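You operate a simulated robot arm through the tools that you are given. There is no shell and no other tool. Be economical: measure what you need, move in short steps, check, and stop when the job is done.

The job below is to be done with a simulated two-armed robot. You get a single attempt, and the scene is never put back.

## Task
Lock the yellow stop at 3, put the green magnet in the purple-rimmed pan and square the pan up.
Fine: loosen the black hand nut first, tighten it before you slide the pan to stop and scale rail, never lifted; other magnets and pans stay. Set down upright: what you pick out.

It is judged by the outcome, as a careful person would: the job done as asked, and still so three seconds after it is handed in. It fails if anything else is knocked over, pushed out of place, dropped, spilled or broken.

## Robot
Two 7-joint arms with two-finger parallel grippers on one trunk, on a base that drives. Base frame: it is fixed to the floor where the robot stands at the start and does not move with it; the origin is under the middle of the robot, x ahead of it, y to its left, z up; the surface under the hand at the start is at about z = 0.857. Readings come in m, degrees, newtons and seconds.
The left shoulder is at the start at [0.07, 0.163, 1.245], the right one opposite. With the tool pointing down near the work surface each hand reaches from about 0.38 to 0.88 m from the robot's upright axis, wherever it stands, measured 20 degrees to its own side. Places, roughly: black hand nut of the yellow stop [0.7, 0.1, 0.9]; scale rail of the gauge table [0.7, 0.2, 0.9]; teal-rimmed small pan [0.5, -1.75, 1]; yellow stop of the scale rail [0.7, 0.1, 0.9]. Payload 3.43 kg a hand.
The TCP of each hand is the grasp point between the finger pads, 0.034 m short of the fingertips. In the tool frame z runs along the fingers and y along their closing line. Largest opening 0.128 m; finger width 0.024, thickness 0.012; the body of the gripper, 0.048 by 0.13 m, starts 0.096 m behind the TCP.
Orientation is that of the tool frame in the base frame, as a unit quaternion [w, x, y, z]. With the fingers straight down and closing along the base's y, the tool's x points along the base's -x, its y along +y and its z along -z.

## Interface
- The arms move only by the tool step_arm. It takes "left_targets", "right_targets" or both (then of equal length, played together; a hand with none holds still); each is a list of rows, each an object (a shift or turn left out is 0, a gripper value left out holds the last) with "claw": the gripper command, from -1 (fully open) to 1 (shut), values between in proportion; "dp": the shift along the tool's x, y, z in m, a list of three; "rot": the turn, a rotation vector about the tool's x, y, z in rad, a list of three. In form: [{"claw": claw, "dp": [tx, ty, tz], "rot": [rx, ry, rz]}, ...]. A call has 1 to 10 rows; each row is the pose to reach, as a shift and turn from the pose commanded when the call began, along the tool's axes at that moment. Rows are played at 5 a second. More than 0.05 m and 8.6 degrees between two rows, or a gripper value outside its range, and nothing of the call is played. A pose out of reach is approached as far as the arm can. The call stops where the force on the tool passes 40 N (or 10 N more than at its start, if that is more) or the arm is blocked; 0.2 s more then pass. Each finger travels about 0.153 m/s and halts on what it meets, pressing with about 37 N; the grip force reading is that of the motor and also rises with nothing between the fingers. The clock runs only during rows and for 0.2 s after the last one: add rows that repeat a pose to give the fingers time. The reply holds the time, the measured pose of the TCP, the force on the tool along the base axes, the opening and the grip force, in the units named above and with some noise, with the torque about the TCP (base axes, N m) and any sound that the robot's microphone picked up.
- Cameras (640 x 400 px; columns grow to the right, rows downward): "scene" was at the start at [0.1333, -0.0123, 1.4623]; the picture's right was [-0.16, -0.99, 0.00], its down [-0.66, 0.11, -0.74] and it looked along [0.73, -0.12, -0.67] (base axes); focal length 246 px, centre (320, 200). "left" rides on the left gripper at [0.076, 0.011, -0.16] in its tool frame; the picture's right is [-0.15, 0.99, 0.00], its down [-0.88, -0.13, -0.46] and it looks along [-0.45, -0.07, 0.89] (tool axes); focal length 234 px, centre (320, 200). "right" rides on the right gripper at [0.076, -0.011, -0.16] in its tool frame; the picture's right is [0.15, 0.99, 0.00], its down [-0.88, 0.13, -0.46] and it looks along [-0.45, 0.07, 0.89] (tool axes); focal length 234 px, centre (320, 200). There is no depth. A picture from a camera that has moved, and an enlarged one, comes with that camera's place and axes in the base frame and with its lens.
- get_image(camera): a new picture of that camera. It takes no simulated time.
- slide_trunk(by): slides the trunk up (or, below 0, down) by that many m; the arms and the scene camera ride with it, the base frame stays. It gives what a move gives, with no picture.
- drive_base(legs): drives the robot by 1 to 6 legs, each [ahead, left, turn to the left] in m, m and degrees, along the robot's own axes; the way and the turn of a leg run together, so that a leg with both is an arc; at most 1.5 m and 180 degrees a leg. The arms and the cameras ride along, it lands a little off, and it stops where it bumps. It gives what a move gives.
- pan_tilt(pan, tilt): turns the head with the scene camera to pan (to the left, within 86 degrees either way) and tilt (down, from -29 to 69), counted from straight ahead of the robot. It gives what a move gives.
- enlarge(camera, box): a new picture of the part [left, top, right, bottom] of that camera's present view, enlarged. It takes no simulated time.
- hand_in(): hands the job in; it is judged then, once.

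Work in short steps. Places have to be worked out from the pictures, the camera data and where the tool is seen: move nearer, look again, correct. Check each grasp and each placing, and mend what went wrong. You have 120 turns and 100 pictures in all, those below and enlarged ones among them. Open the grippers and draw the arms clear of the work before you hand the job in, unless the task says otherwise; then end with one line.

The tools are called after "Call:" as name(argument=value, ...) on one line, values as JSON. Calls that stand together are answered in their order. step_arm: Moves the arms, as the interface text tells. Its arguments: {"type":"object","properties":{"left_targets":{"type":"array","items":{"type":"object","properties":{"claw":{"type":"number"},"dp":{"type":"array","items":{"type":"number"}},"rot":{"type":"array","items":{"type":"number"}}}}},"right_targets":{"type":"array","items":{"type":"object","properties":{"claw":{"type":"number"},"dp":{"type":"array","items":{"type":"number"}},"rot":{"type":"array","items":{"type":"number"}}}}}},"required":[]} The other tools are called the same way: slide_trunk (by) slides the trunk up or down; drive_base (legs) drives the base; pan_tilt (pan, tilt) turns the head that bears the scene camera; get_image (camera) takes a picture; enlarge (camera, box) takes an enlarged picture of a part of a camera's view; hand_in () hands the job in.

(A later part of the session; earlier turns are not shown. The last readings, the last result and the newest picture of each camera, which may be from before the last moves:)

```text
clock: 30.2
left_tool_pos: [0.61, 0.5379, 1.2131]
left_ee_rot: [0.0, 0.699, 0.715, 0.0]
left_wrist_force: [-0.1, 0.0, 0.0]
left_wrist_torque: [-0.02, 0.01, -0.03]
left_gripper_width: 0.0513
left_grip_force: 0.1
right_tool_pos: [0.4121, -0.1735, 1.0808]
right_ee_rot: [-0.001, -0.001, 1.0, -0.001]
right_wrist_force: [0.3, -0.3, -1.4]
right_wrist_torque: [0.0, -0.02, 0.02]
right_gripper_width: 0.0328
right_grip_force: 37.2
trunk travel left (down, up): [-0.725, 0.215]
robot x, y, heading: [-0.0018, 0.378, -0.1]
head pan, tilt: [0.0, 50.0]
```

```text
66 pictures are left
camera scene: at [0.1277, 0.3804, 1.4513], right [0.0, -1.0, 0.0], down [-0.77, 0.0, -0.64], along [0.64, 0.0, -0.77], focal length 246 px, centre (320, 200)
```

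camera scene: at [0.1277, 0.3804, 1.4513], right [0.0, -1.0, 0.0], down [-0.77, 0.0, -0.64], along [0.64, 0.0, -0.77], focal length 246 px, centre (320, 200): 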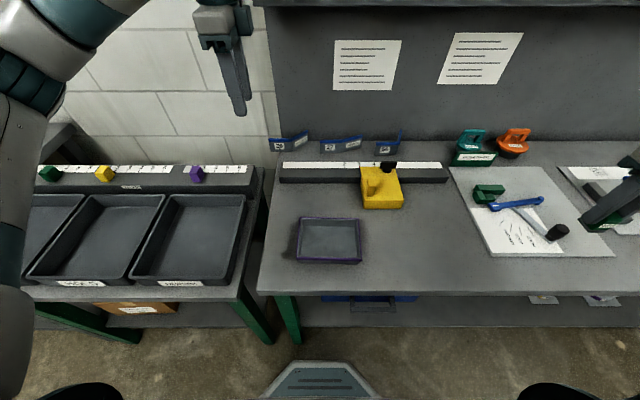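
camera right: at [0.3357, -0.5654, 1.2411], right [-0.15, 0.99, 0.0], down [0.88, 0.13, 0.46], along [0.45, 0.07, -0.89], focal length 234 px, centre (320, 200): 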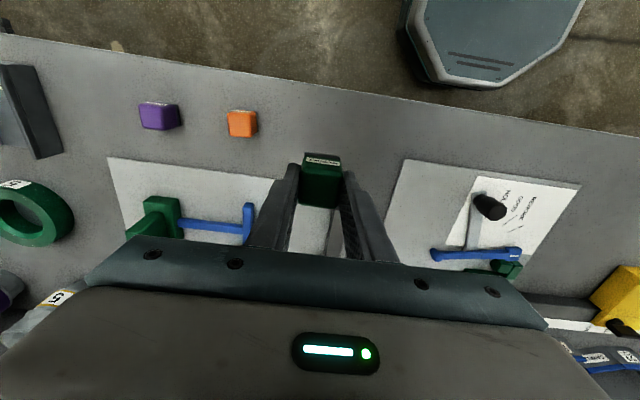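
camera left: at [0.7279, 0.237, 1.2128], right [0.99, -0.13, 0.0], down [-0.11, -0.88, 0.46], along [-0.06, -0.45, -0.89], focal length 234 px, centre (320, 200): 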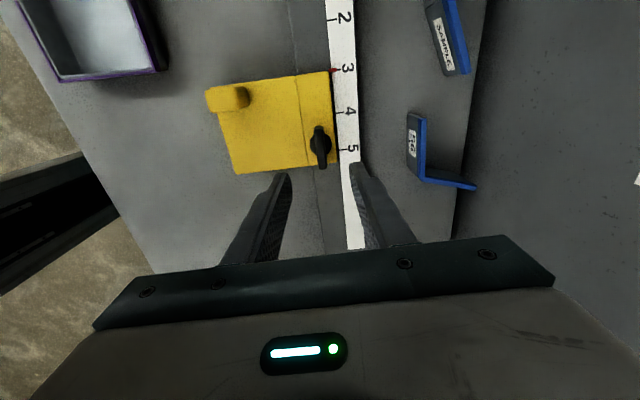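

Now the view is head‑on. I zoom on the pan and stop to measure positions.

Call:
enlarge(camera="scene", box=[260, 150, 460, 275])

```text
3.20 times, centred on (360, 212) of scene
camera zoom: at [0.1277, 0.3804, 1.4513], right [0.0, -1.0, 0.0], down [-0.77, 0.0, -0.64], along [0.64, 0.0, -0.77], focal length 789 px, centre (192, 160)
```

zoom: 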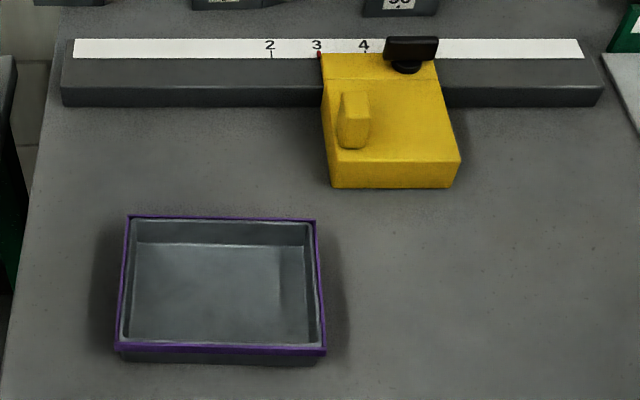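

Pan rim spans roughly x 0.408–0.534, y 0.273–0.44; the stop's left face is at y≈0.247 and the rail's front face at x≈0.696. I carry the magnet over the pan centre at height.

Call:
step_arm(right_targets=[{"dp": [-0.005, 0.048, 0]}, {"dp": [-0.01, 0.096, 0]}, {"dp": [-0.015, 0.144, 0]}, {"dp": [-0.02, 0.192, 0]}, {"dp": [-0.025, 0.24, 0]}, {"dp": [-0.03, 0.288, 0]}, {"dp": [-0.035, 0.336, 0]}, {"dp": [-0.04, 0.384, 0]}, {"dp": [-0.045, 0.432, 0]}, {"dp": [-0.05, 0.478, 0]}])

Call:
step_arm(right_targets=[{"dp": [-0.006, 0.03, 0]}, {"dp": [-0.006, 0.056, 0.03]}, {"dp": [-0.006, 0.056, 0.06]}, {"dp": [-0.006, 0.056, 0.06]}])

Call:
get_image(camera="right")

Call:
get_image(camera="scene")

```text
clock: 32.5
left_tool_pos: [0.6094, 0.5407, 1.212]
left_ee_rot: [0.001, 0.699, 0.715, 0.0]
left_wrist_force: [-0.1, 0.7, -0.6]
left_wrist_torque: [-0.03, 0.02, -0.01]
left_gripper_width: 0.0512
left_grip_force: 0.1
right_tool_pos: [0.4623, 0.3071, 1.0792]
right_ee_rot: [0.0, 0.001, 1.0, -0.002]
right_wrist_force: [0.2, 0.2, -0.8]
right_wrist_torque: [-0.01, 0.01, -0.02]
right_gripper_width: 0.0327
right_grip_force: 37.2
trunk travel left (down, up): [-0.725, 0.215]
robot x, y, heading: [-0.0053, 0.38, 0.2]
head pan, tilt: [0.0, 50.0]
```

```text
clock: 33.5
left_tool_pos: [0.6103, 0.539, 1.2119]
left_ee_rot: [0.001, 0.7, 0.714, 0.001]
left_wrist_force: [-0.5, 0.0, -0.5]
left_wrist_torque: [0.04, -0.02, -0.03]
left_gripper_width: 0.0513
left_grip_force: 0.0
right_tool_pos: [0.4686, 0.3612, 1.0212]
right_ee_rot: [0.001, 0.0, 1.0, 0.0]
right_wrist_force: [1.2, 0.1, -0.9]
right_wrist_torque: [0.02, 0.02, -0.04]
right_gripper_width: 0.0329
right_grip_force: 37.2
trunk travel left (down, up): [-0.725, 0.215]
robot x, y, heading: [-0.002, 0.3795, -0.0]
head pan, tilt: [0.0, 50.0]
```

```text
64 pictures are left
camera right: at [0.3928, 0.349, 1.1809], right [-0.15, 0.99, 0.0], down [0.88, 0.13, 0.46], along [0.45, 0.07, -0.89], focal length 234 px, centre (320, 200)
```

right: 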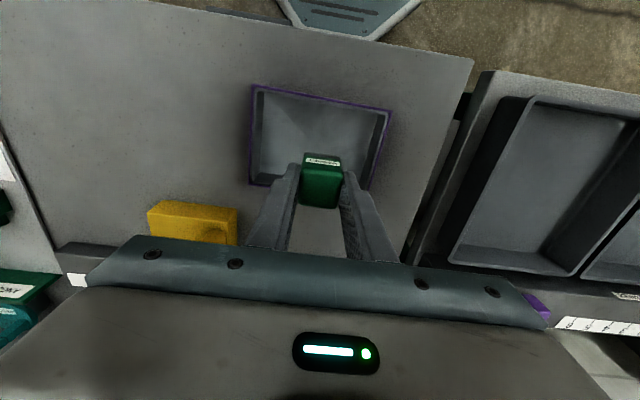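

```text
63 pictures are left
camera scene: at [0.1278, 0.3817, 1.4513], right [0.0, -1.0, 0.0], down [-0.77, 0.0, -0.64], along [0.64, 0.0, -0.77], focal length 246 px, centre (320, 200)
```

scene: 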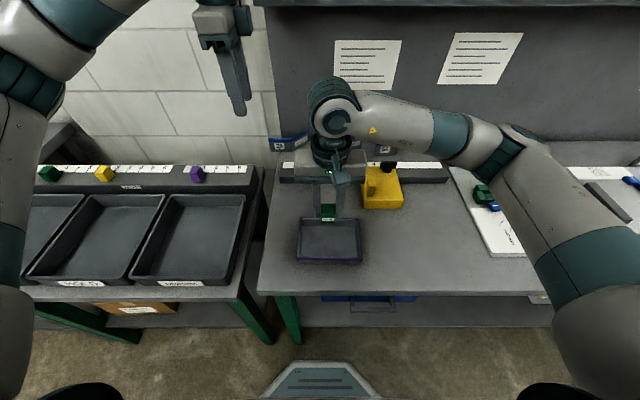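

The pan is confirmed at centre (0.472, 0.356), with the magnet above it. I lower it to just over the pan floor.

Call:
step_arm(right_targets=[{"dp": [0, 0, 0.04]}, {"dp": [0, 0, 0.08]}, {"dp": [0, 0, 0.1]}, {"dp": [0, 0, 0.107]}, {"dp": [0, 0, 0.111]}, {"dp": [0, 0, 0.111]}])

Call:
get_image(camera="right")

Call:
enlarge(camera="scene", box=[280, 190, 400, 275])

```text
clock: 34.9
left_tool_pos: [0.6093, 0.5385, 1.213]
left_ee_rot: [-0.001, 0.699, 0.715, 0.001]
left_wrist_force: [-0.7, -0.9, -0.6]
left_wrist_torque: [0.01, -0.03, -0.03]
left_gripper_width: 0.0514
left_grip_force: 0.0
right_tool_pos: [0.4681, 0.3607, 0.9111]
right_ee_rot: [0.0, -0.001, 1.0, 0.0]
right_wrist_force: [0.4, 0.5, -0.8]
right_wrist_torque: [0.0, 0.01, 0.0]
right_gripper_width: 0.0327
right_grip_force: 36.7
trunk travel left (down, up): [-0.725, 0.215]
robot x, y, heading: [-0.003, 0.375, 0.1]
head pan, tilt: [0.0, 50.0]
```

```text
62 pictures are left
camera right: at [0.3922, 0.3478, 1.0694], right [-0.15, 0.99, 0.0], down [0.88, 0.13, 0.46], along [0.45, 0.07, -0.89], focal length 234 px, centre (320, 200)
```

right: 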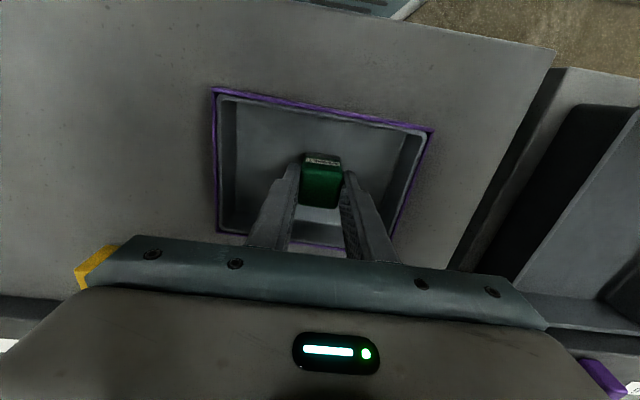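

```text
4.71 times, centred on (340, 232) of scene
camera zoom: at [0.1278, 0.3807, 1.4512], right [0.0, -1.0, 0.0], down [-0.77, 0.0, -0.64], along [0.64, 0.0, -0.77], focal length 1160 px, centre (226, 47)
```

zoom: 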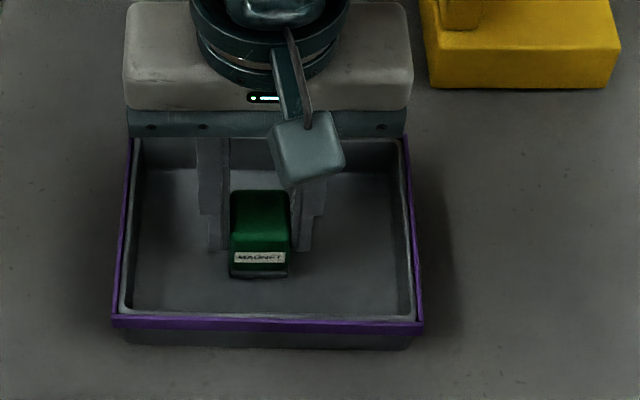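

It is inside the pan, just above the floor. I lower in millimetre steps watching the force.

Call:
step_arm(right_targets=[{"dp": [0, 0, 0.002]}, {"dp": [0, 0, 0.004]}, {"dp": [0, 0, 0.005]}, {"dp": [0, 0, 0.005]}])

```text
clock: 35.9
left_tool_pos: [0.6101, 0.5375, 1.2126]
left_ee_rot: [0.0, 0.7, 0.714, 0.001]
left_wrist_force: [-0.1, -0.6, 0.1]
left_wrist_torque: [-0.03, 0.01, -0.02]
left_gripper_width: 0.0511
left_grip_force: 0.1
right_tool_pos: [0.4671, 0.3601, 0.9049]
right_ee_rot: [0.0, 0.001, 1.0, 0.0]
right_wrist_force: [0.3, -0.3, 2.8]
right_wrist_torque: [-0.01, -0.02, 0.01]
right_gripper_width: 0.0329
right_grip_force: 36.9
trunk travel left (down, up): [-0.725, 0.215]
robot x, y, heading: [0.0018, 0.3764, 0.1]
head pan, tilt: [0.0, 50.0]
```

A light contact (2.8 N) at z≈0.905. I lower one more millimetre to confirm, then release with a small opening.

Call:
step_arm(right_targets=[{"dp": [0, 0, 0.001]}, {"dp": [0, 0, 0.001], "claw": 0.35}, {"dp": [0, 0, 0.001], "claw": 0.1}, {"dp": [0, 0, 0.001], "claw": 0.1}])

Call:
step_arm(right_targets=[{"dp": [0, 0, -0.01]}, {"dp": [0, 0, -0.03]}, {"dp": [0, 0, -0.06]}, {"dp": [0, 0, -0.1]}, {"dp": [0, 0, -0.14]}])

Call:
get_image(camera="right")

```text
clock: 36.9
left_tool_pos: [0.6096, 0.5382, 1.2136]
left_ee_rot: [0.0, 0.7, 0.714, 0.0]
left_wrist_force: [0.1, 0.4, -0.4]
left_wrist_torque: [-0.04, 0.01, 0.01]
left_gripper_width: 0.0511
left_grip_force: 0.0
right_tool_pos: [0.4678, 0.3594, 0.9038]
right_ee_rot: [0.0, 0.001, 1.0, 0.0]
right_wrist_force: [0.2, 0.6, 0.7]
right_wrist_torque: [0.0, -0.01, -0.02]
right_gripper_width: 0.0577
right_grip_force: 0.0
trunk travel left (down, up): [-0.725, 0.215]
robot x, y, heading: [0.0003, 0.3833, -0.2]
head pan, tilt: [0.0, 50.0]
```

```text
clock: 38.0
left_tool_pos: [0.6096, 0.5391, 1.2122]
left_ee_rot: [0.0, 0.699, 0.715, 0.0]
left_wrist_force: [0.0, 0.1, 0.2]
left_wrist_torque: [-0.01, 0.0, -0.01]
left_gripper_width: 0.0514
left_grip_force: 0.1
right_tool_pos: [0.4686, 0.362, 1.044]
right_ee_rot: [0.0, -0.001, 1.0, 0.0]
right_wrist_force: [-0.3, 0.4, -0.3]
right_wrist_torque: [0.0, 0.02, 0.05]
right_gripper_width: 0.0574
right_grip_force: 0.1
trunk travel left (down, up): [-0.725, 0.215]
robot x, y, heading: [0.0002, 0.3785, 0.1]
head pan, tilt: [0.0, 50.0]
```

```text
60 pictures are left
camera right: at [0.3921, 0.3484, 1.2041], right [-0.15, 0.99, 0.0], down [0.88, 0.13, 0.46], along [0.45, 0.07, -0.89], focal length 234 px, centre (320, 200)
```

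right: 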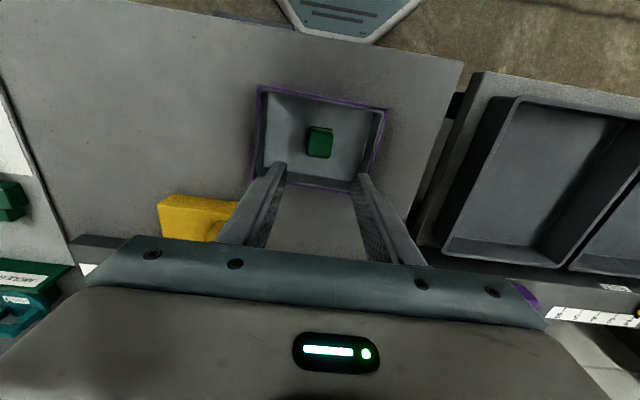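

The magnet sits upright in the pan. I back the base 0.1 m to give working room for pushing from the near side, and open the right gripper as a two-point pusher.

Call:
drive_base(legs=[[-0.1, 0, 0]])

Call:
step_arm(right_targets=[{"dp": [0, 0, 0], "claw": -0.8}, {"dp": [0, 0, 0]}, {"dp": [0, 0, 0]}])

Call:
get_image(camera="right")

```text
clock: 39.2
left_tool_pos: [0.511, 0.5382, 1.2124]
left_ee_rot: [-0.001, 0.7, 0.714, -0.001]
left_wrist_force: [0.2, 0.3, 0.3]
left_wrist_torque: [0.02, -0.03, 0.02]
left_gripper_width: 0.0513
left_grip_force: 0.0
right_tool_pos: [0.3694, 0.3605, 1.0433]
right_ee_rot: [-0.001, 0.0, 1.0, 0.001]
right_wrist_force: [0.1, -0.2, -0.2]
right_wrist_torque: [0.0, -0.04, -0.03]
right_gripper_width: 0.0575
right_grip_force: 0.0
trunk travel left (down, up): [-0.725, 0.215]
robot x, y, heading: [-0.0996, 0.3792, 0.3]
head pan, tilt: [0.0, 50.0]
```

```text
clock: 40.0
left_tool_pos: [0.5098, 0.5371, 1.2127]
left_ee_rot: [0.0, 0.7, 0.714, 0.0]
left_wrist_force: [-0.3, 0.3, 0.3]
left_wrist_torque: [0.0, -0.01, 0.01]
left_gripper_width: 0.0512
left_grip_force: 0.0
right_tool_pos: [0.3689, 0.3601, 1.0444]
right_ee_rot: [0.0, -0.001, 1.0, 0.0]
right_wrist_force: [-1.2, -0.6, 0.2]
right_wrist_torque: [0.05, 0.01, 0.0]
right_gripper_width: 0.1153
right_grip_force: 0.0
trunk travel left (down, up): [-0.725, 0.215]
robot x, y, heading: [-0.0984, 0.3787, 0.1]
head pan, tilt: [0.0, 50.0]
```

```text
59 pictures are left
camera right: at [0.2932, 0.3479, 1.2037], right [-0.15, 0.99, 0.0], down [0.88, 0.13, 0.46], along [0.45, 0.07, -0.89], focal length 234 px, centre (320, 200)
```

right: 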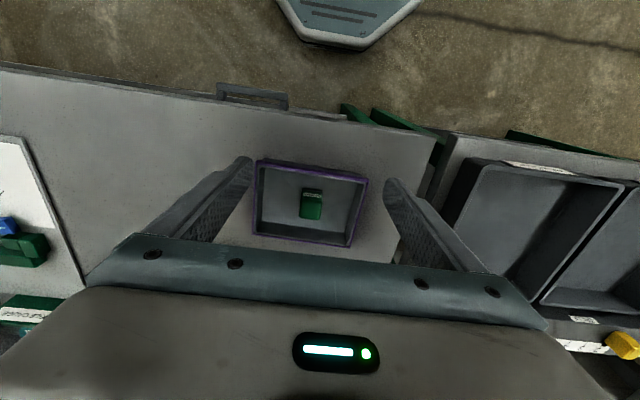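

The pan's near edge is at x≈0.409 and the fingers at 0.369±0.012 are clear of it. I descend to z≈0.90 in front of the pan.

Call:
step_arm(right_targets=[{"dp": [0.002, -0.004, 0.04]}, {"dp": [0.002, -0.004, 0.08]}, {"dp": [0.002, -0.004, 0.12]}, {"dp": [0.002, -0.004, 0.138]}, {"dp": [0.002, -0.004, 0.1455]}, {"dp": [0.002, -0.004, 0.1455]}])

Call:
get_image(camera="scene")

Call:
get_image(camera="right")

```text
clock: 41.4
left_tool_pos: [0.5094, 0.5375, 1.2137]
left_ee_rot: [0.001, 0.699, 0.715, -0.001]
left_wrist_force: [-1.1, 0.9, -0.3]
left_wrist_torque: [0.0, 0.0, 0.0]
left_gripper_width: 0.0511
left_grip_force: 0.1
right_tool_pos: [0.3665, 0.3564, 0.8992]
right_ee_rot: [0.0, 0.0, 1.0, 0.0]
right_wrist_force: [0.2, -0.4, 0.8]
right_wrist_torque: [0.0, 0.01, -0.02]
right_gripper_width: 0.1154
right_grip_force: 0.0
trunk travel left (down, up): [-0.725, 0.215]
robot x, y, heading: [-0.1034, 0.3792, -0.1]
head pan, tilt: [0.0, 50.0]
```

```text
58 pictures are left
camera scene: at [0.0284, 0.3806, 1.4512], right [0.0, -1.0, 0.0], down [-0.77, 0.0, -0.64], along [0.64, 0.0, -0.77], focal length 246 px, centre (320, 200)
```

scene: 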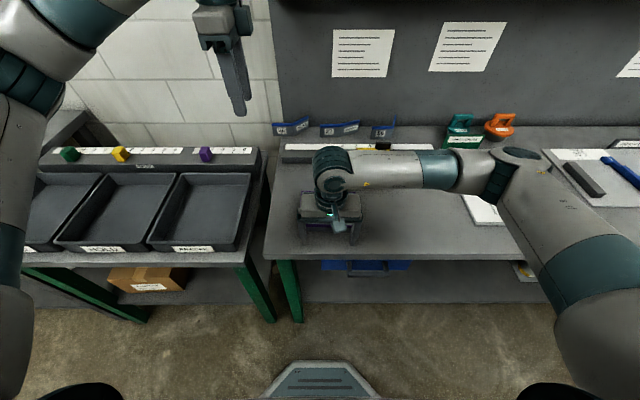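

```text
57 pictures are left
camera right: at [0.291, 0.3437, 1.0581], right [-0.15, 0.99, 0.0], down [0.88, 0.13, 0.46], along [0.45, 0.07, -0.89], focal length 234 px, centre (320, 200)
```

right: 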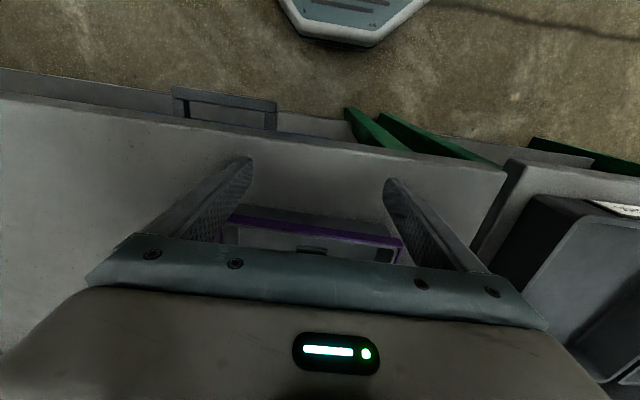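

Both fingers face the pan's near wall. I push slowly in +x about 0.1 m first.

Call:
step_arm(right_targets=[{"dp": [-0.012, 0, 0]}, {"dp": [-0.022, 0, 0]}, {"dp": [-0.03, 0, 0]}, {"dp": [-0.038, 0, 0]}, {"dp": [-0.048, 0, 0]}, {"dp": [-0.058, 0, 0]}, {"dp": [-0.068, 0, 0]}, {"dp": [-0.078, 0, 0]}, {"dp": [-0.088, 0, 0]}, {"dp": [-0.098, 0, 0]}])

Call:
get_image(camera="scene")

Call:
get_image(camera="right")

```text
clock: 43.6
left_tool_pos: [0.5102, 0.5372, 1.2111]
left_ee_rot: [-0.001, 0.7, 0.715, 0.0]
left_wrist_force: [0.0, -0.9, -0.8]
left_wrist_torque: [0.01, 0.01, 0.01]
left_gripper_width: 0.0512
left_grip_force: 0.1
right_tool_pos: [0.4645, 0.3567, 0.8991]
right_ee_rot: [0.0, 0.001, 1.0, 0.0]
right_wrist_force: [0.4, 0.0, 0.1]
right_wrist_torque: [0.03, -0.01, -0.01]
right_gripper_width: 0.1153
right_grip_force: 0.0
trunk travel left (down, up): [-0.725, 0.215]
robot x, y, heading: [-0.1001, 0.379, -0.1]
head pan, tilt: [0.0, 50.0]
```

```text
56 pictures are left
camera scene: at [0.0285, 0.3808, 1.4513], right [0.0, -1.0, 0.0], down [-0.77, 0.0, -0.64], along [0.64, 0.0, -0.77], focal length 246 px, centre (320, 200)
```

scene: 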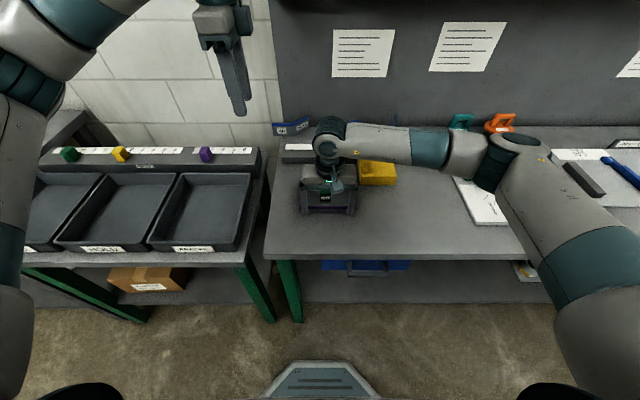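

```text
55 pictures are left
camera right: at [0.3895, 0.344, 1.0581], right [-0.15, 0.99, 0.0], down [0.88, 0.13, 0.46], along [0.45, 0.07, -0.89], focal length 234 px, centre (320, 200)
```

right: 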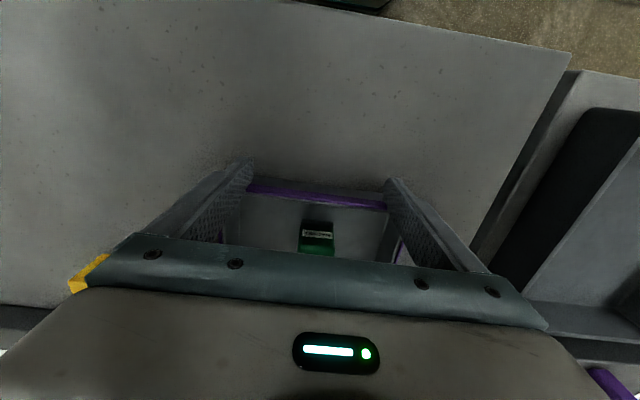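

The pan moves with the fingers and the magnet stays in place. I continue to near the rail, then slowly to contact.

Call:
step_arm(right_targets=[{"dp": [-0.01, 0, 0]}, {"dp": [-0.02, 0, 0]}, {"dp": [-0.03, 0, 0]}, {"dp": [-0.04, 0, 0]}, {"dp": [-0.05, 0, 0]}, {"dp": [-0.06, 0, 0]}, {"dp": [-0.07, 0, 0]}, {"dp": [-0.078, 0, 0]}, {"dp": [-0.082, 0, 0]}, {"dp": [-0.082, 0, 0]}])

Call:
get_image(camera="right")

Call:
enlarge(camera="scene", box=[260, 110, 420, 230])

```text
clock: 45.8
left_tool_pos: [0.5106, 0.5377, 1.2119]
left_ee_rot: [0.001, 0.7, 0.714, 0.0]
left_wrist_force: [0.8, 0.1, 0.5]
left_wrist_torque: [0.0, -0.04, 0.03]
left_gripper_width: 0.0512
left_grip_force: 0.0
right_tool_pos: [0.546, 0.3553, 0.8997]
right_ee_rot: [0.0, 0.002, 1.0, 0.001]
right_wrist_force: [-1.2, -0.7, 0.0]
right_wrist_torque: [-0.01, 0.02, -0.02]
right_gripper_width: 0.115
right_grip_force: 0.0
trunk travel left (down, up): [-0.725, 0.215]
robot x, y, heading: [-0.0982, 0.3783, -0.1]
head pan, tilt: [0.0, 50.0]
```

```text
54 pictures are left
camera right: at [0.4714, 0.3437, 1.0582], right [-0.15, 0.99, 0.0], down [0.88, 0.13, 0.46], along [0.45, 0.07, -0.89], focal length 234 px, centre (320, 200)
```

right: 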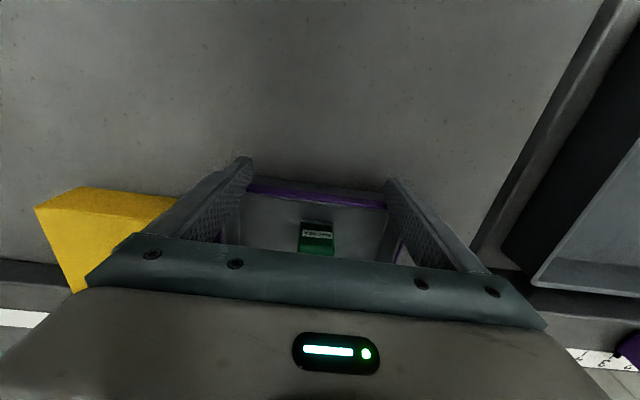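

```text
3.33 times, centred on (340, 170) of scene
camera zoom: at [0.0284, 0.3807, 1.4513], right [0.0, -1.0, 0.0], down [-0.77, 0.0, -0.64], along [0.64, 0.0, -0.77], focal length 822 px, centre (253, 300)
```

zoom: 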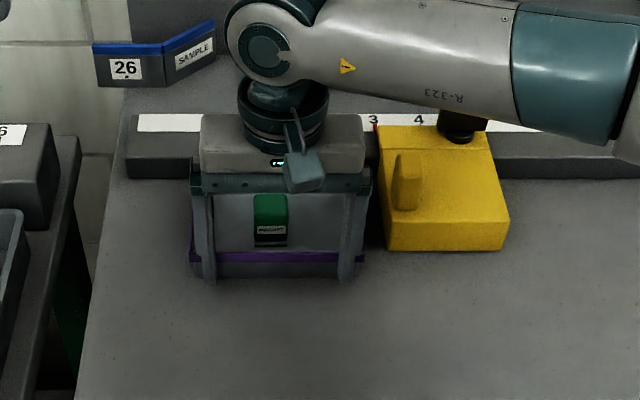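

Near edge ≈0.558; about 12 mm remain. I creep in 2 mm rows until the rail resists.

Call:
step_arm(right_targets=[{"dp": [-0.002, 0, 0]}, {"dp": [-0.004, 0, 0]}, {"dp": [-0.006, 0, 0]}, {"dp": [-0.008, 0, 0]}, {"dp": [-0.01, 0, 0]}, {"dp": [-0.012, 0, 0]}, {"dp": [-0.012, 0, 0]}])

```text
clock: 47.4
left_tool_pos: [0.5096, 0.5368, 1.2121]
left_ee_rot: [-0.001, 0.7, 0.714, 0.0]
left_wrist_force: [-0.3, -0.4, -0.4]
left_wrist_torque: [0.0, 0.0, -0.02]
left_gripper_width: 0.0512
left_grip_force: 0.0
right_tool_pos: [0.558, 0.3568, 0.8986]
right_ee_rot: [0.0, 0.0, 1.0, 0.0]
right_wrist_force: [0.6, -0.3, 0.5]
right_wrist_torque: [-0.01, 0.0, 0.01]
right_gripper_width: 0.1151
right_grip_force: 0.0
trunk travel left (down, up): [-0.725, 0.215]
robot x, y, heading: [-0.0999, 0.377, -0.1]
head pan, tilt: [0.0, 50.0]
```

No resistance yet; I continue up to 12 mm more in 1.5–2 mm rows.

Call:
step_arm(right_targets=[{"dp": [-0.0015, 0, 0]}, {"dp": [-0.003, 0, 0]}, {"dp": [-0.0045, 0, 0]}, {"dp": [-0.006, 0, 0]}, {"dp": [-0.0075, 0, 0]}, {"dp": [-0.0075, 0, 0]}])

Call:
get_image(camera="right")

Call:
enlarge(camera="scene", box=[260, 110, 420, 230])

```text
clock: 48.8
left_tool_pos: [0.5098, 0.5377, 1.2112]
left_ee_rot: [0.0, 0.7, 0.714, 0.0]
left_wrist_force: [-0.1, -0.3, -0.7]
left_wrist_torque: [-0.03, 0.01, 0.04]
left_gripper_width: 0.0515
left_grip_force: 0.0
right_tool_pos: [0.5664, 0.3559, 0.898]
right_ee_rot: [0.0, 0.0, 1.0, 0.0]
right_wrist_force: [-0.9, 0.3, -0.5]
right_wrist_torque: [0.03, -0.04, -0.01]
right_gripper_width: 0.1151
right_grip_force: 0.0
trunk travel left (down, up): [-0.725, 0.215]
robot x, y, heading: [-0.1012, 0.3814, 0.1]
head pan, tilt: [0.0, 50.0]
```

```text
52 pictures are left
camera right: at [0.491, 0.3439, 1.0582], right [-0.15, 0.99, 0.0], down [0.88, 0.13, 0.46], along [0.45, 0.07, -0.89], focal length 234 px, centre (320, 200)
```

right: 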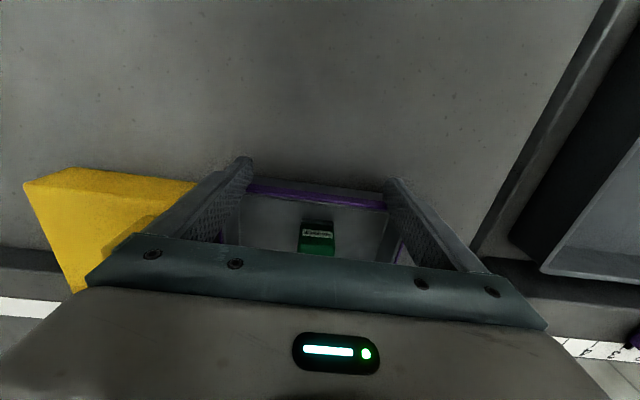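

```text
3.33 times, centred on (340, 170) of scene
camera zoom: at [0.0284, 0.3807, 1.4513], right [0.0, -1.0, 0.0], down [-0.77, 0.0, -0.64], along [0.64, 0.0, -0.77], focal length 822 px, centre (253, 300)
```

zoom: 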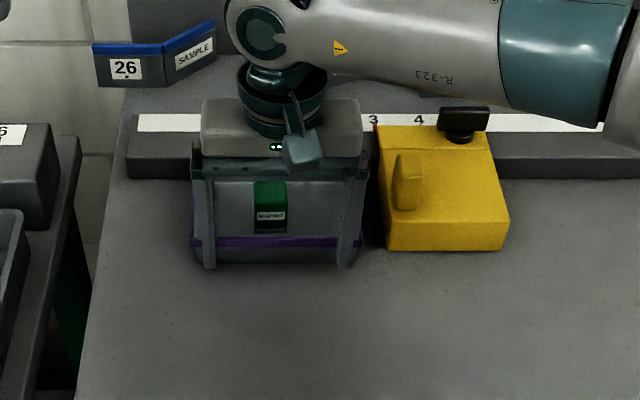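

Still no load, but the gap must be within a few mm. I advance 4 mm more.

Call:
step_arm(right_targets=[{"dp": [-0.001, 0, 0]}, {"dp": [-0.002, 0, 0]}, {"dp": [-0.003, 0, 0]}, {"dp": [-0.004, 0, 0]}, {"dp": [-0.004, 0, 0]}])

```text
clock: 50.0
left_tool_pos: [0.5101, 0.5375, 1.2135]
left_ee_rot: [-0.001, 0.701, 0.713, 0.0]
left_wrist_force: [0.2, -0.4, 0.1]
left_wrist_torque: [0.0, 0.03, 0.04]
left_gripper_width: 0.051
left_grip_force: 0.0
right_tool_pos: [0.5698, 0.3567, 0.8973]
right_ee_rot: [-0.001, 0.0, 1.0, 0.0]
right_wrist_force: [-2.1, 0.2, 0.8]
right_wrist_torque: [0.03, 0.05, 0.03]
right_gripper_width: 0.1153
right_grip_force: 0.0
trunk travel left (down, up): [-0.725, 0.215]
robot x, y, heading: [-0.1023, 0.3764, 0.3]
head pan, tilt: [0.0, 50.0]
```

Call:
step_arm(right_targets=[{"dp": [-0.001, 0, 0]}, {"dp": [-0.002, 0, 0]}, {"dp": [-0.003, 0, 0]}, {"dp": [-0.003, 0, 0]}])

Call:
get_image(camera="left")

```text
clock: 51.0
left_tool_pos: [0.508, 0.5374, 1.2144]
left_ee_rot: [0.001, 0.7, 0.714, 0.0]
left_wrist_force: [-0.4, 0.3, -0.5]
left_wrist_torque: [0.02, 0.02, 0.01]
left_gripper_width: 0.051
left_grip_force: 0.0
right_tool_pos: [0.57, 0.3562, 0.899]
right_ee_rot: [-0.001, 0.0, 1.0, 0.0]
right_wrist_force: [-17.4, -0.2, -1.2]
right_wrist_torque: [0.07, 0.49, -0.21]
right_gripper_width: 0.1152
right_grip_force: 0.1
trunk travel left (down, up): [-0.725, 0.215]
robot x, y, heading: [-0.1012, 0.3795, -0.1]
head pan, tilt: [0.0, 50.0]
```

```text
50 pictures are left
camera left: at [0.5168, 0.6138, 1.3737], right [0.99, -0.13, 0.0], down [-0.11, -0.88, 0.46], along [-0.06, -0.45, -0.89], focal length 234 px, centre (320, 200)
```

left: 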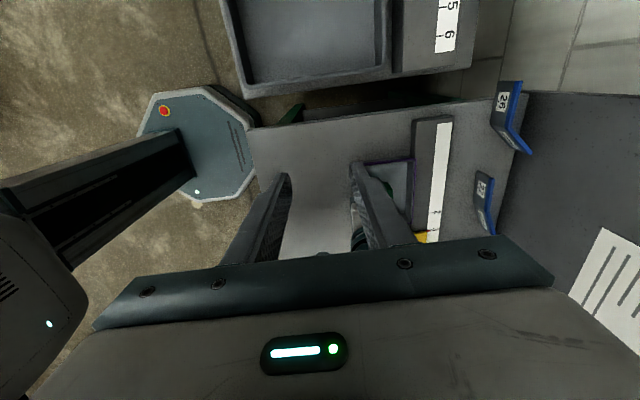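

Contact with the rail: 17 N across both fingers. I withdraw the right hand back, up, and off to the right.

Call:
step_arm(right_targets=[{"dp": [0.01, 0, 0]}, {"dp": [0.03, 0, 0]}, {"dp": [0.05, 0, -0.03]}, {"dp": [0.06, 0, -0.07]}, {"dp": [0.06, 0, -0.11]}, {"dp": [0.06, 0, -0.15]}, {"dp": [0.06, -0.04, -0.17]}, {"dp": [0.06, -0.085, -0.18]}, {"dp": [0.06, -0.13, -0.18]}, {"dp": [0.06, -0.175, -0.18]}])

Call:
step_arm(right_targets=[{"dp": [0, -0.045, 0]}, {"dp": [0, -0.09, 0]}, {"dp": [0, -0.135, 0]}, {"dp": [0, -0.18, 0]}])

Call:
enlarge(camera="scene", box=[260, 120, 420, 220])

```text
clock: 53.2
left_tool_pos: [0.5098, 0.5357, 1.2133]
left_ee_rot: [0.0, 0.7, 0.714, 0.001]
left_wrist_force: [-0.4, 0.5, -0.8]
left_wrist_torque: [0.05, 0.0, -0.03]
left_gripper_width: 0.0513
left_grip_force: 0.1
right_tool_pos: [0.5122, 0.1799, 1.0788]
right_ee_rot: [0.0, -0.001, 1.0, 0.001]
right_wrist_force: [-0.7, -0.9, -0.6]
right_wrist_torque: [0.02, 0.01, -0.02]
right_gripper_width: 0.1152
right_grip_force: 0.0
trunk travel left (down, up): [-0.725, 0.215]
robot x, y, heading: [-0.1004, 0.3803, 0.1]
head pan, tilt: [0.0, 50.0]
```

```text
clock: 54.2
left_tool_pos: [0.5103, 0.5347, 1.2128]
left_ee_rot: [0.0, 0.699, 0.715, 0.001]
left_wrist_force: [-0.1, -0.1, 0.1]
left_wrist_torque: [0.0, -0.02, -0.01]
left_gripper_width: 0.0511
left_grip_force: 0.1
right_tool_pos: [0.5119, -0.002, 1.0793]
right_ee_rot: [0.0, 0.0, 1.0, 0.0]
right_wrist_force: [0.4, 0.1, 0.2]
right_wrist_torque: [0.05, 0.01, 0.01]
right_gripper_width: 0.1151
right_grip_force: 0.1
trunk travel left (down, up): [-0.725, 0.215]
robot x, y, heading: [-0.0978, 0.3784, 0.1]
head pan, tilt: [0.0, 50.0]
```

```text
4.00 times, centred on (340, 170) of scene
camera zoom: at [0.0276, 0.3782, 1.4513], right [0.0, -1.0, 0.0], down [-0.77, 0.0, -0.64], along [0.64, 0.0, -0.77], focal length 986 px, centre (240, 320)
```

zoom: 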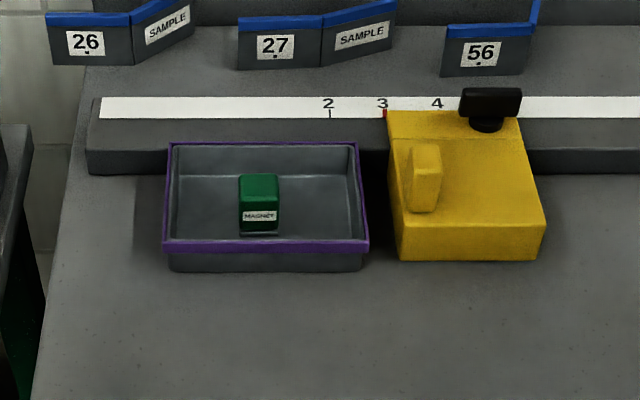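

The pan lies square against the rail, 27 mm left of the stop. I bring the left hand, fingers opened 0.08 along x, to the pan's left side, first at height.

Call:
step_arm(left_targets=[{"dp": [-0.01, 0.03, 0.02], "rot": [0, 0, 0.02], "claw": -0.25}, {"dp": [-0.025, 0.06, 0.05], "rot": [0, 0, 0.02]}, {"dp": [-0.04, 0.09, 0.08], "rot": [0, 0, 0.02]}, {"dp": [-0.0555, 0.12, 0.11], "rot": [0, 0, 0.02]}, {"dp": [-0.0555, 0.12, 0.155], "rot": [0, 0, 0.02]}, {"dp": [-0.0555, 0.12, 0.2], "rot": [0, 0, 0.02]}, {"dp": [-0.0555, 0.12, 0.2], "rot": [0, 0, 0.02]}])

Call:
get_image(camera="left")

Call:
get_image(camera="scene")

```text
clock: 55.8
left_tool_pos: [0.6323, 0.4825, 1.0127]
left_ee_rot: [0.0, 0.707, 0.707, 0.0]
left_wrist_force: [-0.2, -0.5, -0.1]
left_wrist_torque: [0.03, -0.03, 0.03]
left_gripper_width: 0.0802
left_grip_force: 0.1
right_tool_pos: [0.5132, -0.0, 1.0787]
right_ee_rot: [0.001, 0.001, 1.0, 0.0]
right_wrist_force: [-0.1, -0.4, 1.0]
right_wrist_torque: [0.06, 0.03, -0.02]
right_gripper_width: 0.1151
right_grip_force: 0.0
trunk travel left (down, up): [-0.725, 0.215]
robot x, y, heading: [-0.099, 0.3789, 0.3]
head pan, tilt: [0.0, 50.0]
```

```text
48 pictures are left
camera left: at [0.6419, 0.5592, 1.1726], right [0.99, -0.15, 0.0], down [-0.13, -0.88, 0.46], along [-0.07, -0.45, -0.89], focal length 234 px, centre (320, 200)
```

left: 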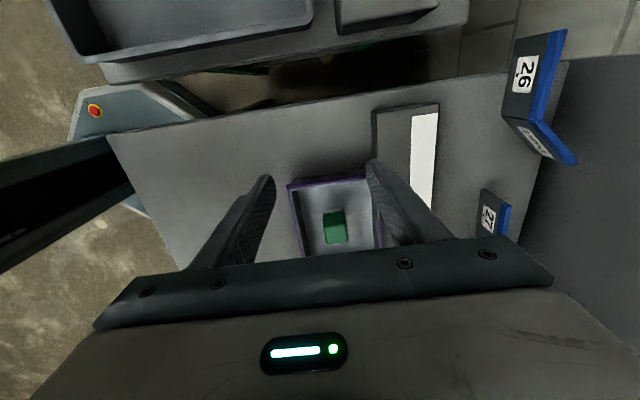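

```text
47 pictures are left
camera scene: at [0.0281, 0.3799, 1.4513], right [0.0, -1.0, 0.0], down [-0.77, 0.0, -0.64], along [0.64, 0.0, -0.77], focal length 246 px, centre (320, 200)
```

scene: 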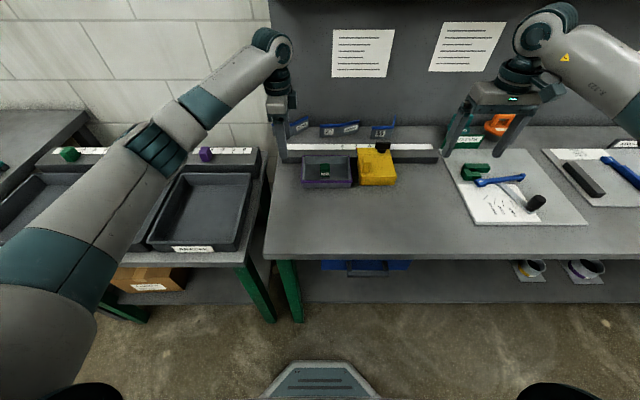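

The pan's left wall is at y≈0.44, x 0.58–0.70. I descend to z≈0.90 at y≈0.482.

Call:
step_arm(left_targets=[{"dp": [0.003, 0, 0.04]}, {"dp": [0.003, 0, 0.08]}, {"dp": [0.003, 0, 0.1]}, {"dp": [0.003, 0, 0.113]}, {"dp": [0.003, 0, 0.113]}])

Call:
get_image(camera="left")

Call:
enlarge(camera="scene", box=[260, 110, 420, 210])

```text
clock: 57.0
left_tool_pos: [0.6307, 0.4875, 0.899]
left_ee_rot: [-0.001, 0.707, 0.707, 0.001]
left_wrist_force: [-0.1, -0.4, 0.5]
left_wrist_torque: [-0.04, 0.0, 0.02]
left_gripper_width: 0.0799
left_grip_force: 0.1
right_tool_pos: [0.5127, 0.0001, 1.078]
right_ee_rot: [0.0, 0.0, 1.0, 0.0]
right_wrist_force: [0.0, 0.0, -0.5]
right_wrist_torque: [0.0, 0.06, 0.0]
right_gripper_width: 0.1151
right_grip_force: 0.1
trunk travel left (down, up): [-0.725, 0.215]
robot x, y, heading: [-0.098, 0.3787, 0.2]
head pan, tilt: [0.0, 50.0]
```

```text
46 pictures are left
camera left: at [0.6418, 0.5631, 1.0594], right [0.99, -0.15, 0.0], down [-0.13, -0.88, 0.46], along [-0.07, -0.45, -0.89], focal length 234 px, centre (320, 200)
```

left: 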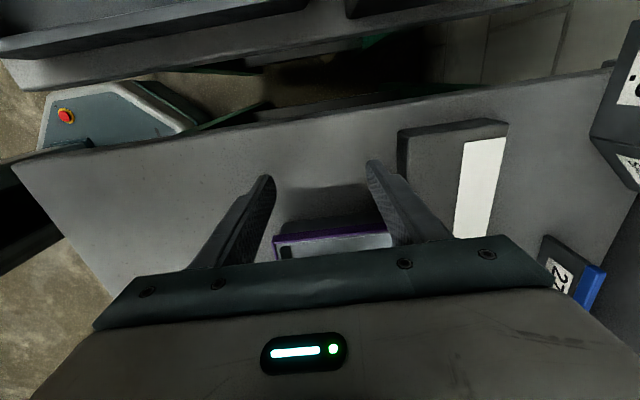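

```text
4.00 times, centred on (340, 160) of scene
camera zoom: at [0.0282, 0.3805, 1.4513], right [0.0, -1.0, 0.0], down [-0.77, 0.0, -0.64], along [0.64, 0.0, -0.77], focal length 986 px, centre (240, 360)
```

zoom: 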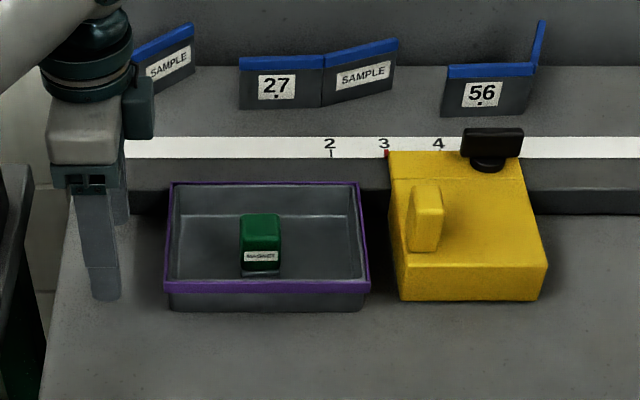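

Clear of everything. I push −y slowly, about 45 mm.

Call:
step_arm(left_targets=[{"dp": [-0.01, 0, 0]}, {"dp": [-0.02, 0, 0]}, {"dp": [-0.027, 0, 0]}, {"dp": [-0.032, 0, 0]}, {"dp": [-0.037, 0, 0]}, {"dp": [-0.042, 0, 0]}, {"dp": [-0.047, 0, 0]}, {"dp": [-0.047, 0, 0]}])

Call:
enlarge(camera="scene", box=[260, 110, 420, 210])

```text
clock: 58.8
left_tool_pos: [0.6314, 0.4398, 0.8997]
left_ee_rot: [0.0, 0.707, 0.707, 0.0]
left_wrist_force: [-0.5, -0.1, 0.0]
left_wrist_torque: [-0.01, 0.03, 0.02]
left_gripper_width: 0.08
left_grip_force: 0.1
right_tool_pos: [0.5127, 0.0002, 1.078]
right_ee_rot: [0.0, -0.001, 1.0, 0.0]
right_wrist_force: [0.1, -0.3, -0.1]
right_wrist_torque: [-0.01, 0.01, -0.01]
right_gripper_width: 0.1152
right_grip_force: 0.0
trunk travel left (down, up): [-0.725, 0.215]
robot x, y, heading: [-0.0992, 0.3797, 0.2]
head pan, tilt: [0.0, 50.0]
```

```text
4.00 times, centred on (340, 160) of scene
camera zoom: at [0.0285, 0.3807, 1.4512], right [0.0, -1.0, 0.0], down [-0.77, 0.0, -0.64], along [0.64, 0.0, -0.77], focal length 986 px, centre (240, 360)
```

zoom: 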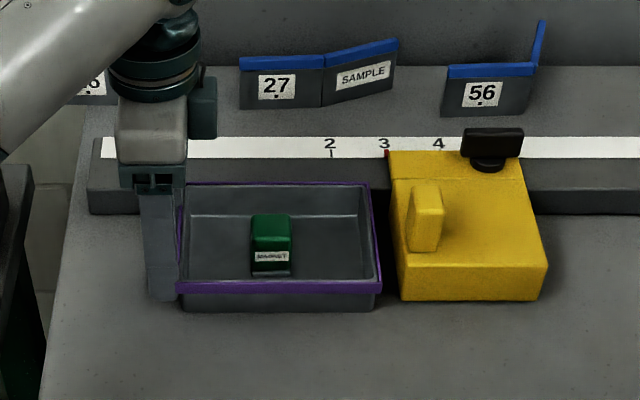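

The pan slides along the rail; about 13 mm remain to the stop. I creep on.

Call:
step_arm(left_targets=[{"dp": [-0.002, 0, 0]}, {"dp": [-0.004, 0, 0]}, {"dp": [-0.006, 0, 0]}, {"dp": [-0.008, 0, 0]}, {"dp": [-0.0095, 0, 0]}, {"dp": [-0.011, 0, 0]}, {"dp": [-0.011, 0, 0]}])

Call:
enlarge(camera="scene", box=[290, 120, 390, 200])

```text
clock: 60.4
left_tool_pos: [0.6316, 0.4298, 0.8996]
left_ee_rot: [-0.001, 0.707, 0.708, 0.0]
left_wrist_force: [0.2, 0.9, -0.8]
left_wrist_torque: [0.03, -0.01, -0.07]
left_gripper_width: 0.0801
left_grip_force: 0.1
right_tool_pos: [0.5139, 0.0015, 1.0791]
right_ee_rot: [0.0, -0.001, 1.0, 0.0]
right_wrist_force: [0.3, 0.2, 0.2]
right_wrist_torque: [0.0, -0.03, 0.03]
right_gripper_width: 0.1151
right_grip_force: 0.0
trunk travel left (down, up): [-0.725, 0.215]
robot x, y, heading: [-0.0992, 0.3782, -0.2]
head pan, tilt: [0.0, 50.0]
```

```text
5.00 times, centred on (340, 160) of scene
camera zoom: at [0.0285, 0.3806, 1.4512], right [0.0, -1.0, 0.0], down [-0.77, 0.0, -0.64], along [0.64, 0.0, -0.77], focal length 1232 px, centre (220, 400)
```

zoom: 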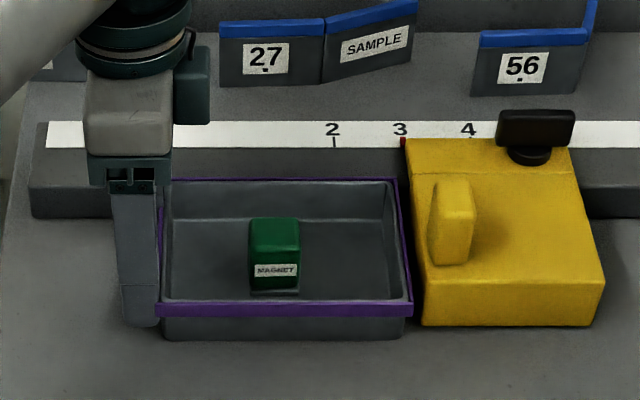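

A few mm remain. I continue in 1 mm rows until the reading rises.

Call:
step_arm(left_targets=[{"dp": [-0.001, 0, 0]}, {"dp": [-0.002, 0, 0]}, {"dp": [-0.003, 0, 0]}, {"dp": [-0.003, 0, 0]}])

Call:
step_arm(left_targets=[{"dp": [-0.001, 0, 0]}, {"dp": [-0.002, 0, 0]}, {"dp": [-0.002, 0, 0]}])

Call:
enlarge(camera="scene", box=[290, 120, 390, 200])

```text
clock: 61.4
left_tool_pos: [0.6328, 0.4267, 0.8992]
left_ee_rot: [0.0, 0.707, 0.708, 0.001]
left_wrist_force: [0.4, 1.5, 1.4]
left_wrist_torque: [0.03, -0.01, -0.03]
left_gripper_width: 0.0802
left_grip_force: 0.1
right_tool_pos: [0.5129, 0.0021, 1.0785]
right_ee_rot: [0.0, 0.0, 1.0, 0.0]
right_wrist_force: [-0.4, 0.3, -0.3]
right_wrist_torque: [0.0, -0.01, -0.01]
right_gripper_width: 0.1152
right_grip_force: 0.1
trunk travel left (down, up): [-0.725, 0.215]
robot x, y, heading: [-0.0993, 0.3772, -0.1]
head pan, tilt: [0.0, 50.0]
```

```text
clock: 62.2
left_tool_pos: [0.6321, 0.4249, 0.8993]
left_ee_rot: [0.0, 0.707, 0.708, 0.0]
left_wrist_force: [0.0, 1.1, 1.7]
left_wrist_torque: [0.03, -0.02, -0.01]
left_gripper_width: 0.08
left_grip_force: 0.0
right_tool_pos: [0.5125, -0.0001, 1.078]
right_ee_rot: [-0.001, -0.001, 1.0, 0.001]
right_wrist_force: [0.4, 0.3, 0.3]
right_wrist_torque: [0.03, -0.01, -0.04]
right_gripper_width: 0.115
right_grip_force: 0.0
trunk travel left (down, up): [-0.725, 0.215]
robot x, y, heading: [-0.1035, 0.3811, 0.0]
head pan, tilt: [0.0, 50.0]
```

```text
5.00 times, centred on (340, 160) of scene
camera zoom: at [0.0285, 0.3807, 1.4512], right [0.0, -1.0, 0.0], down [-0.77, 0.0, -0.64], along [0.64, 0.0, -0.77], focal length 1232 px, centre (220, 400)
```

zoom: 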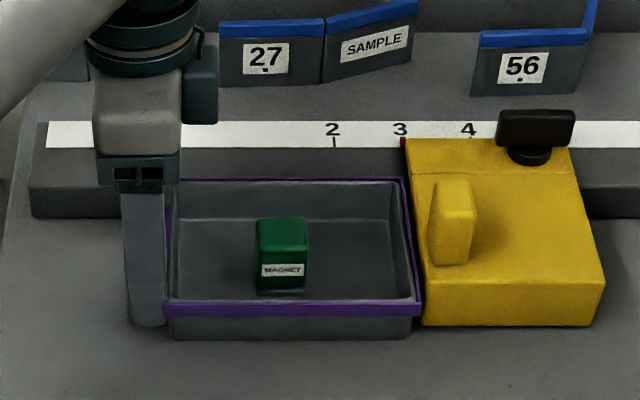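

Nearly touching. I add another 2–3 mm for firm contact.

Call:
step_arm(left_targets=[{"dp": [-0.001, 0, 0]}, {"dp": [-0.002, 0, 0]}, {"dp": [-0.003, 0, 0]}, {"dp": [-0.003, 0, 0]}])

Call:
enlarge(camera="scene", box=[290, 120, 390, 200])

```text
clock: 63.2
left_tool_pos: [0.6323, 0.4215, 0.8998]
left_ee_rot: [0.0, 0.707, 0.707, 0.0]
left_wrist_force: [0.2, -0.7, 0.4]
left_wrist_torque: [0.02, 0.01, 0.04]
left_gripper_width: 0.0801
left_grip_force: 0.1
right_tool_pos: [0.5131, 0.0001, 1.0794]
right_ee_rot: [0.0, 0.001, 1.0, 0.0]
right_wrist_force: [-0.1, -0.3, -0.1]
right_wrist_torque: [0.02, -0.01, -0.02]
right_gripper_width: 0.1151
right_grip_force: 0.1
trunk travel left (down, up): [-0.725, 0.215]
robot x, y, heading: [-0.0978, 0.3801, 0.1]
head pan, tilt: [0.0, 50.0]
```

```text
5.00 times, centred on (340, 160) of scene
camera zoom: at [0.0285, 0.3806, 1.4512], right [0.0, -1.0, 0.0], down [-0.77, 0.0, -0.64], along [0.64, 0.0, -0.77], focal length 1232 px, centre (220, 400)
```

zoom: 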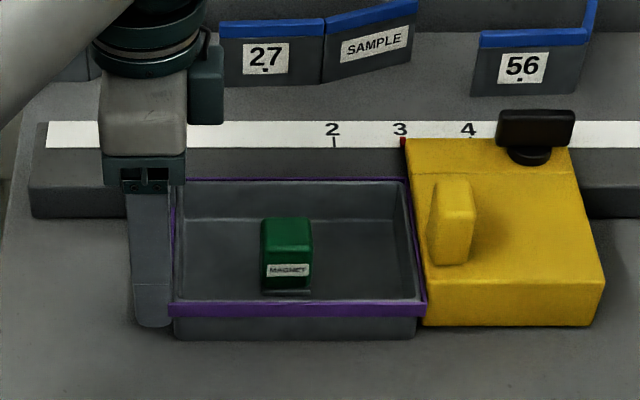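

The rim's right edge is at y≈0.248, at the stop face. I press 3 mm more to feel contact.

Call:
step_arm(left_targets=[{"dp": [-0.001, 0, 0]}, {"dp": [-0.002, 0, 0]}, {"dp": [-0.003, 0, 0]}, {"dp": [-0.003, 0, 0]}])

Call:
enlarge(camera="scene", box=[290, 120, 390, 200])

```text
clock: 64.2
left_tool_pos: [0.6314, 0.4183, 0.8989]
left_ee_rot: [-0.001, 0.707, 0.708, 0.0]
left_wrist_force: [-0.4, 1.3, 0.3]
left_wrist_torque: [0.02, -0.03, 0.04]
left_gripper_width: 0.0799
left_grip_force: 0.0
right_tool_pos: [0.5133, 0.0004, 1.079]
right_ee_rot: [0.0, 0.0, 1.0, 0.0]
right_wrist_force: [0.1, 0.0, 0.4]
right_wrist_torque: [-0.02, -0.02, -0.01]
right_gripper_width: 0.1152
right_grip_force: 0.0
trunk travel left (down, up): [-0.725, 0.215]
robot x, y, heading: [-0.0978, 0.3775, -0.1]
head pan, tilt: [0.0, 50.0]
```

```text
5.00 times, centred on (340, 160) of scene
camera zoom: at [0.0285, 0.3806, 1.4512], right [0.0, -1.0, 0.0], down [-0.77, 0.0, -0.64], along [0.64, 0.0, -0.77], focal length 1232 px, centre (220, 400)
```

zoom: 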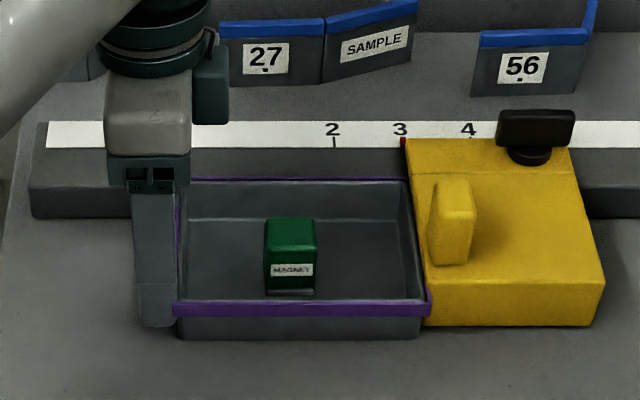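

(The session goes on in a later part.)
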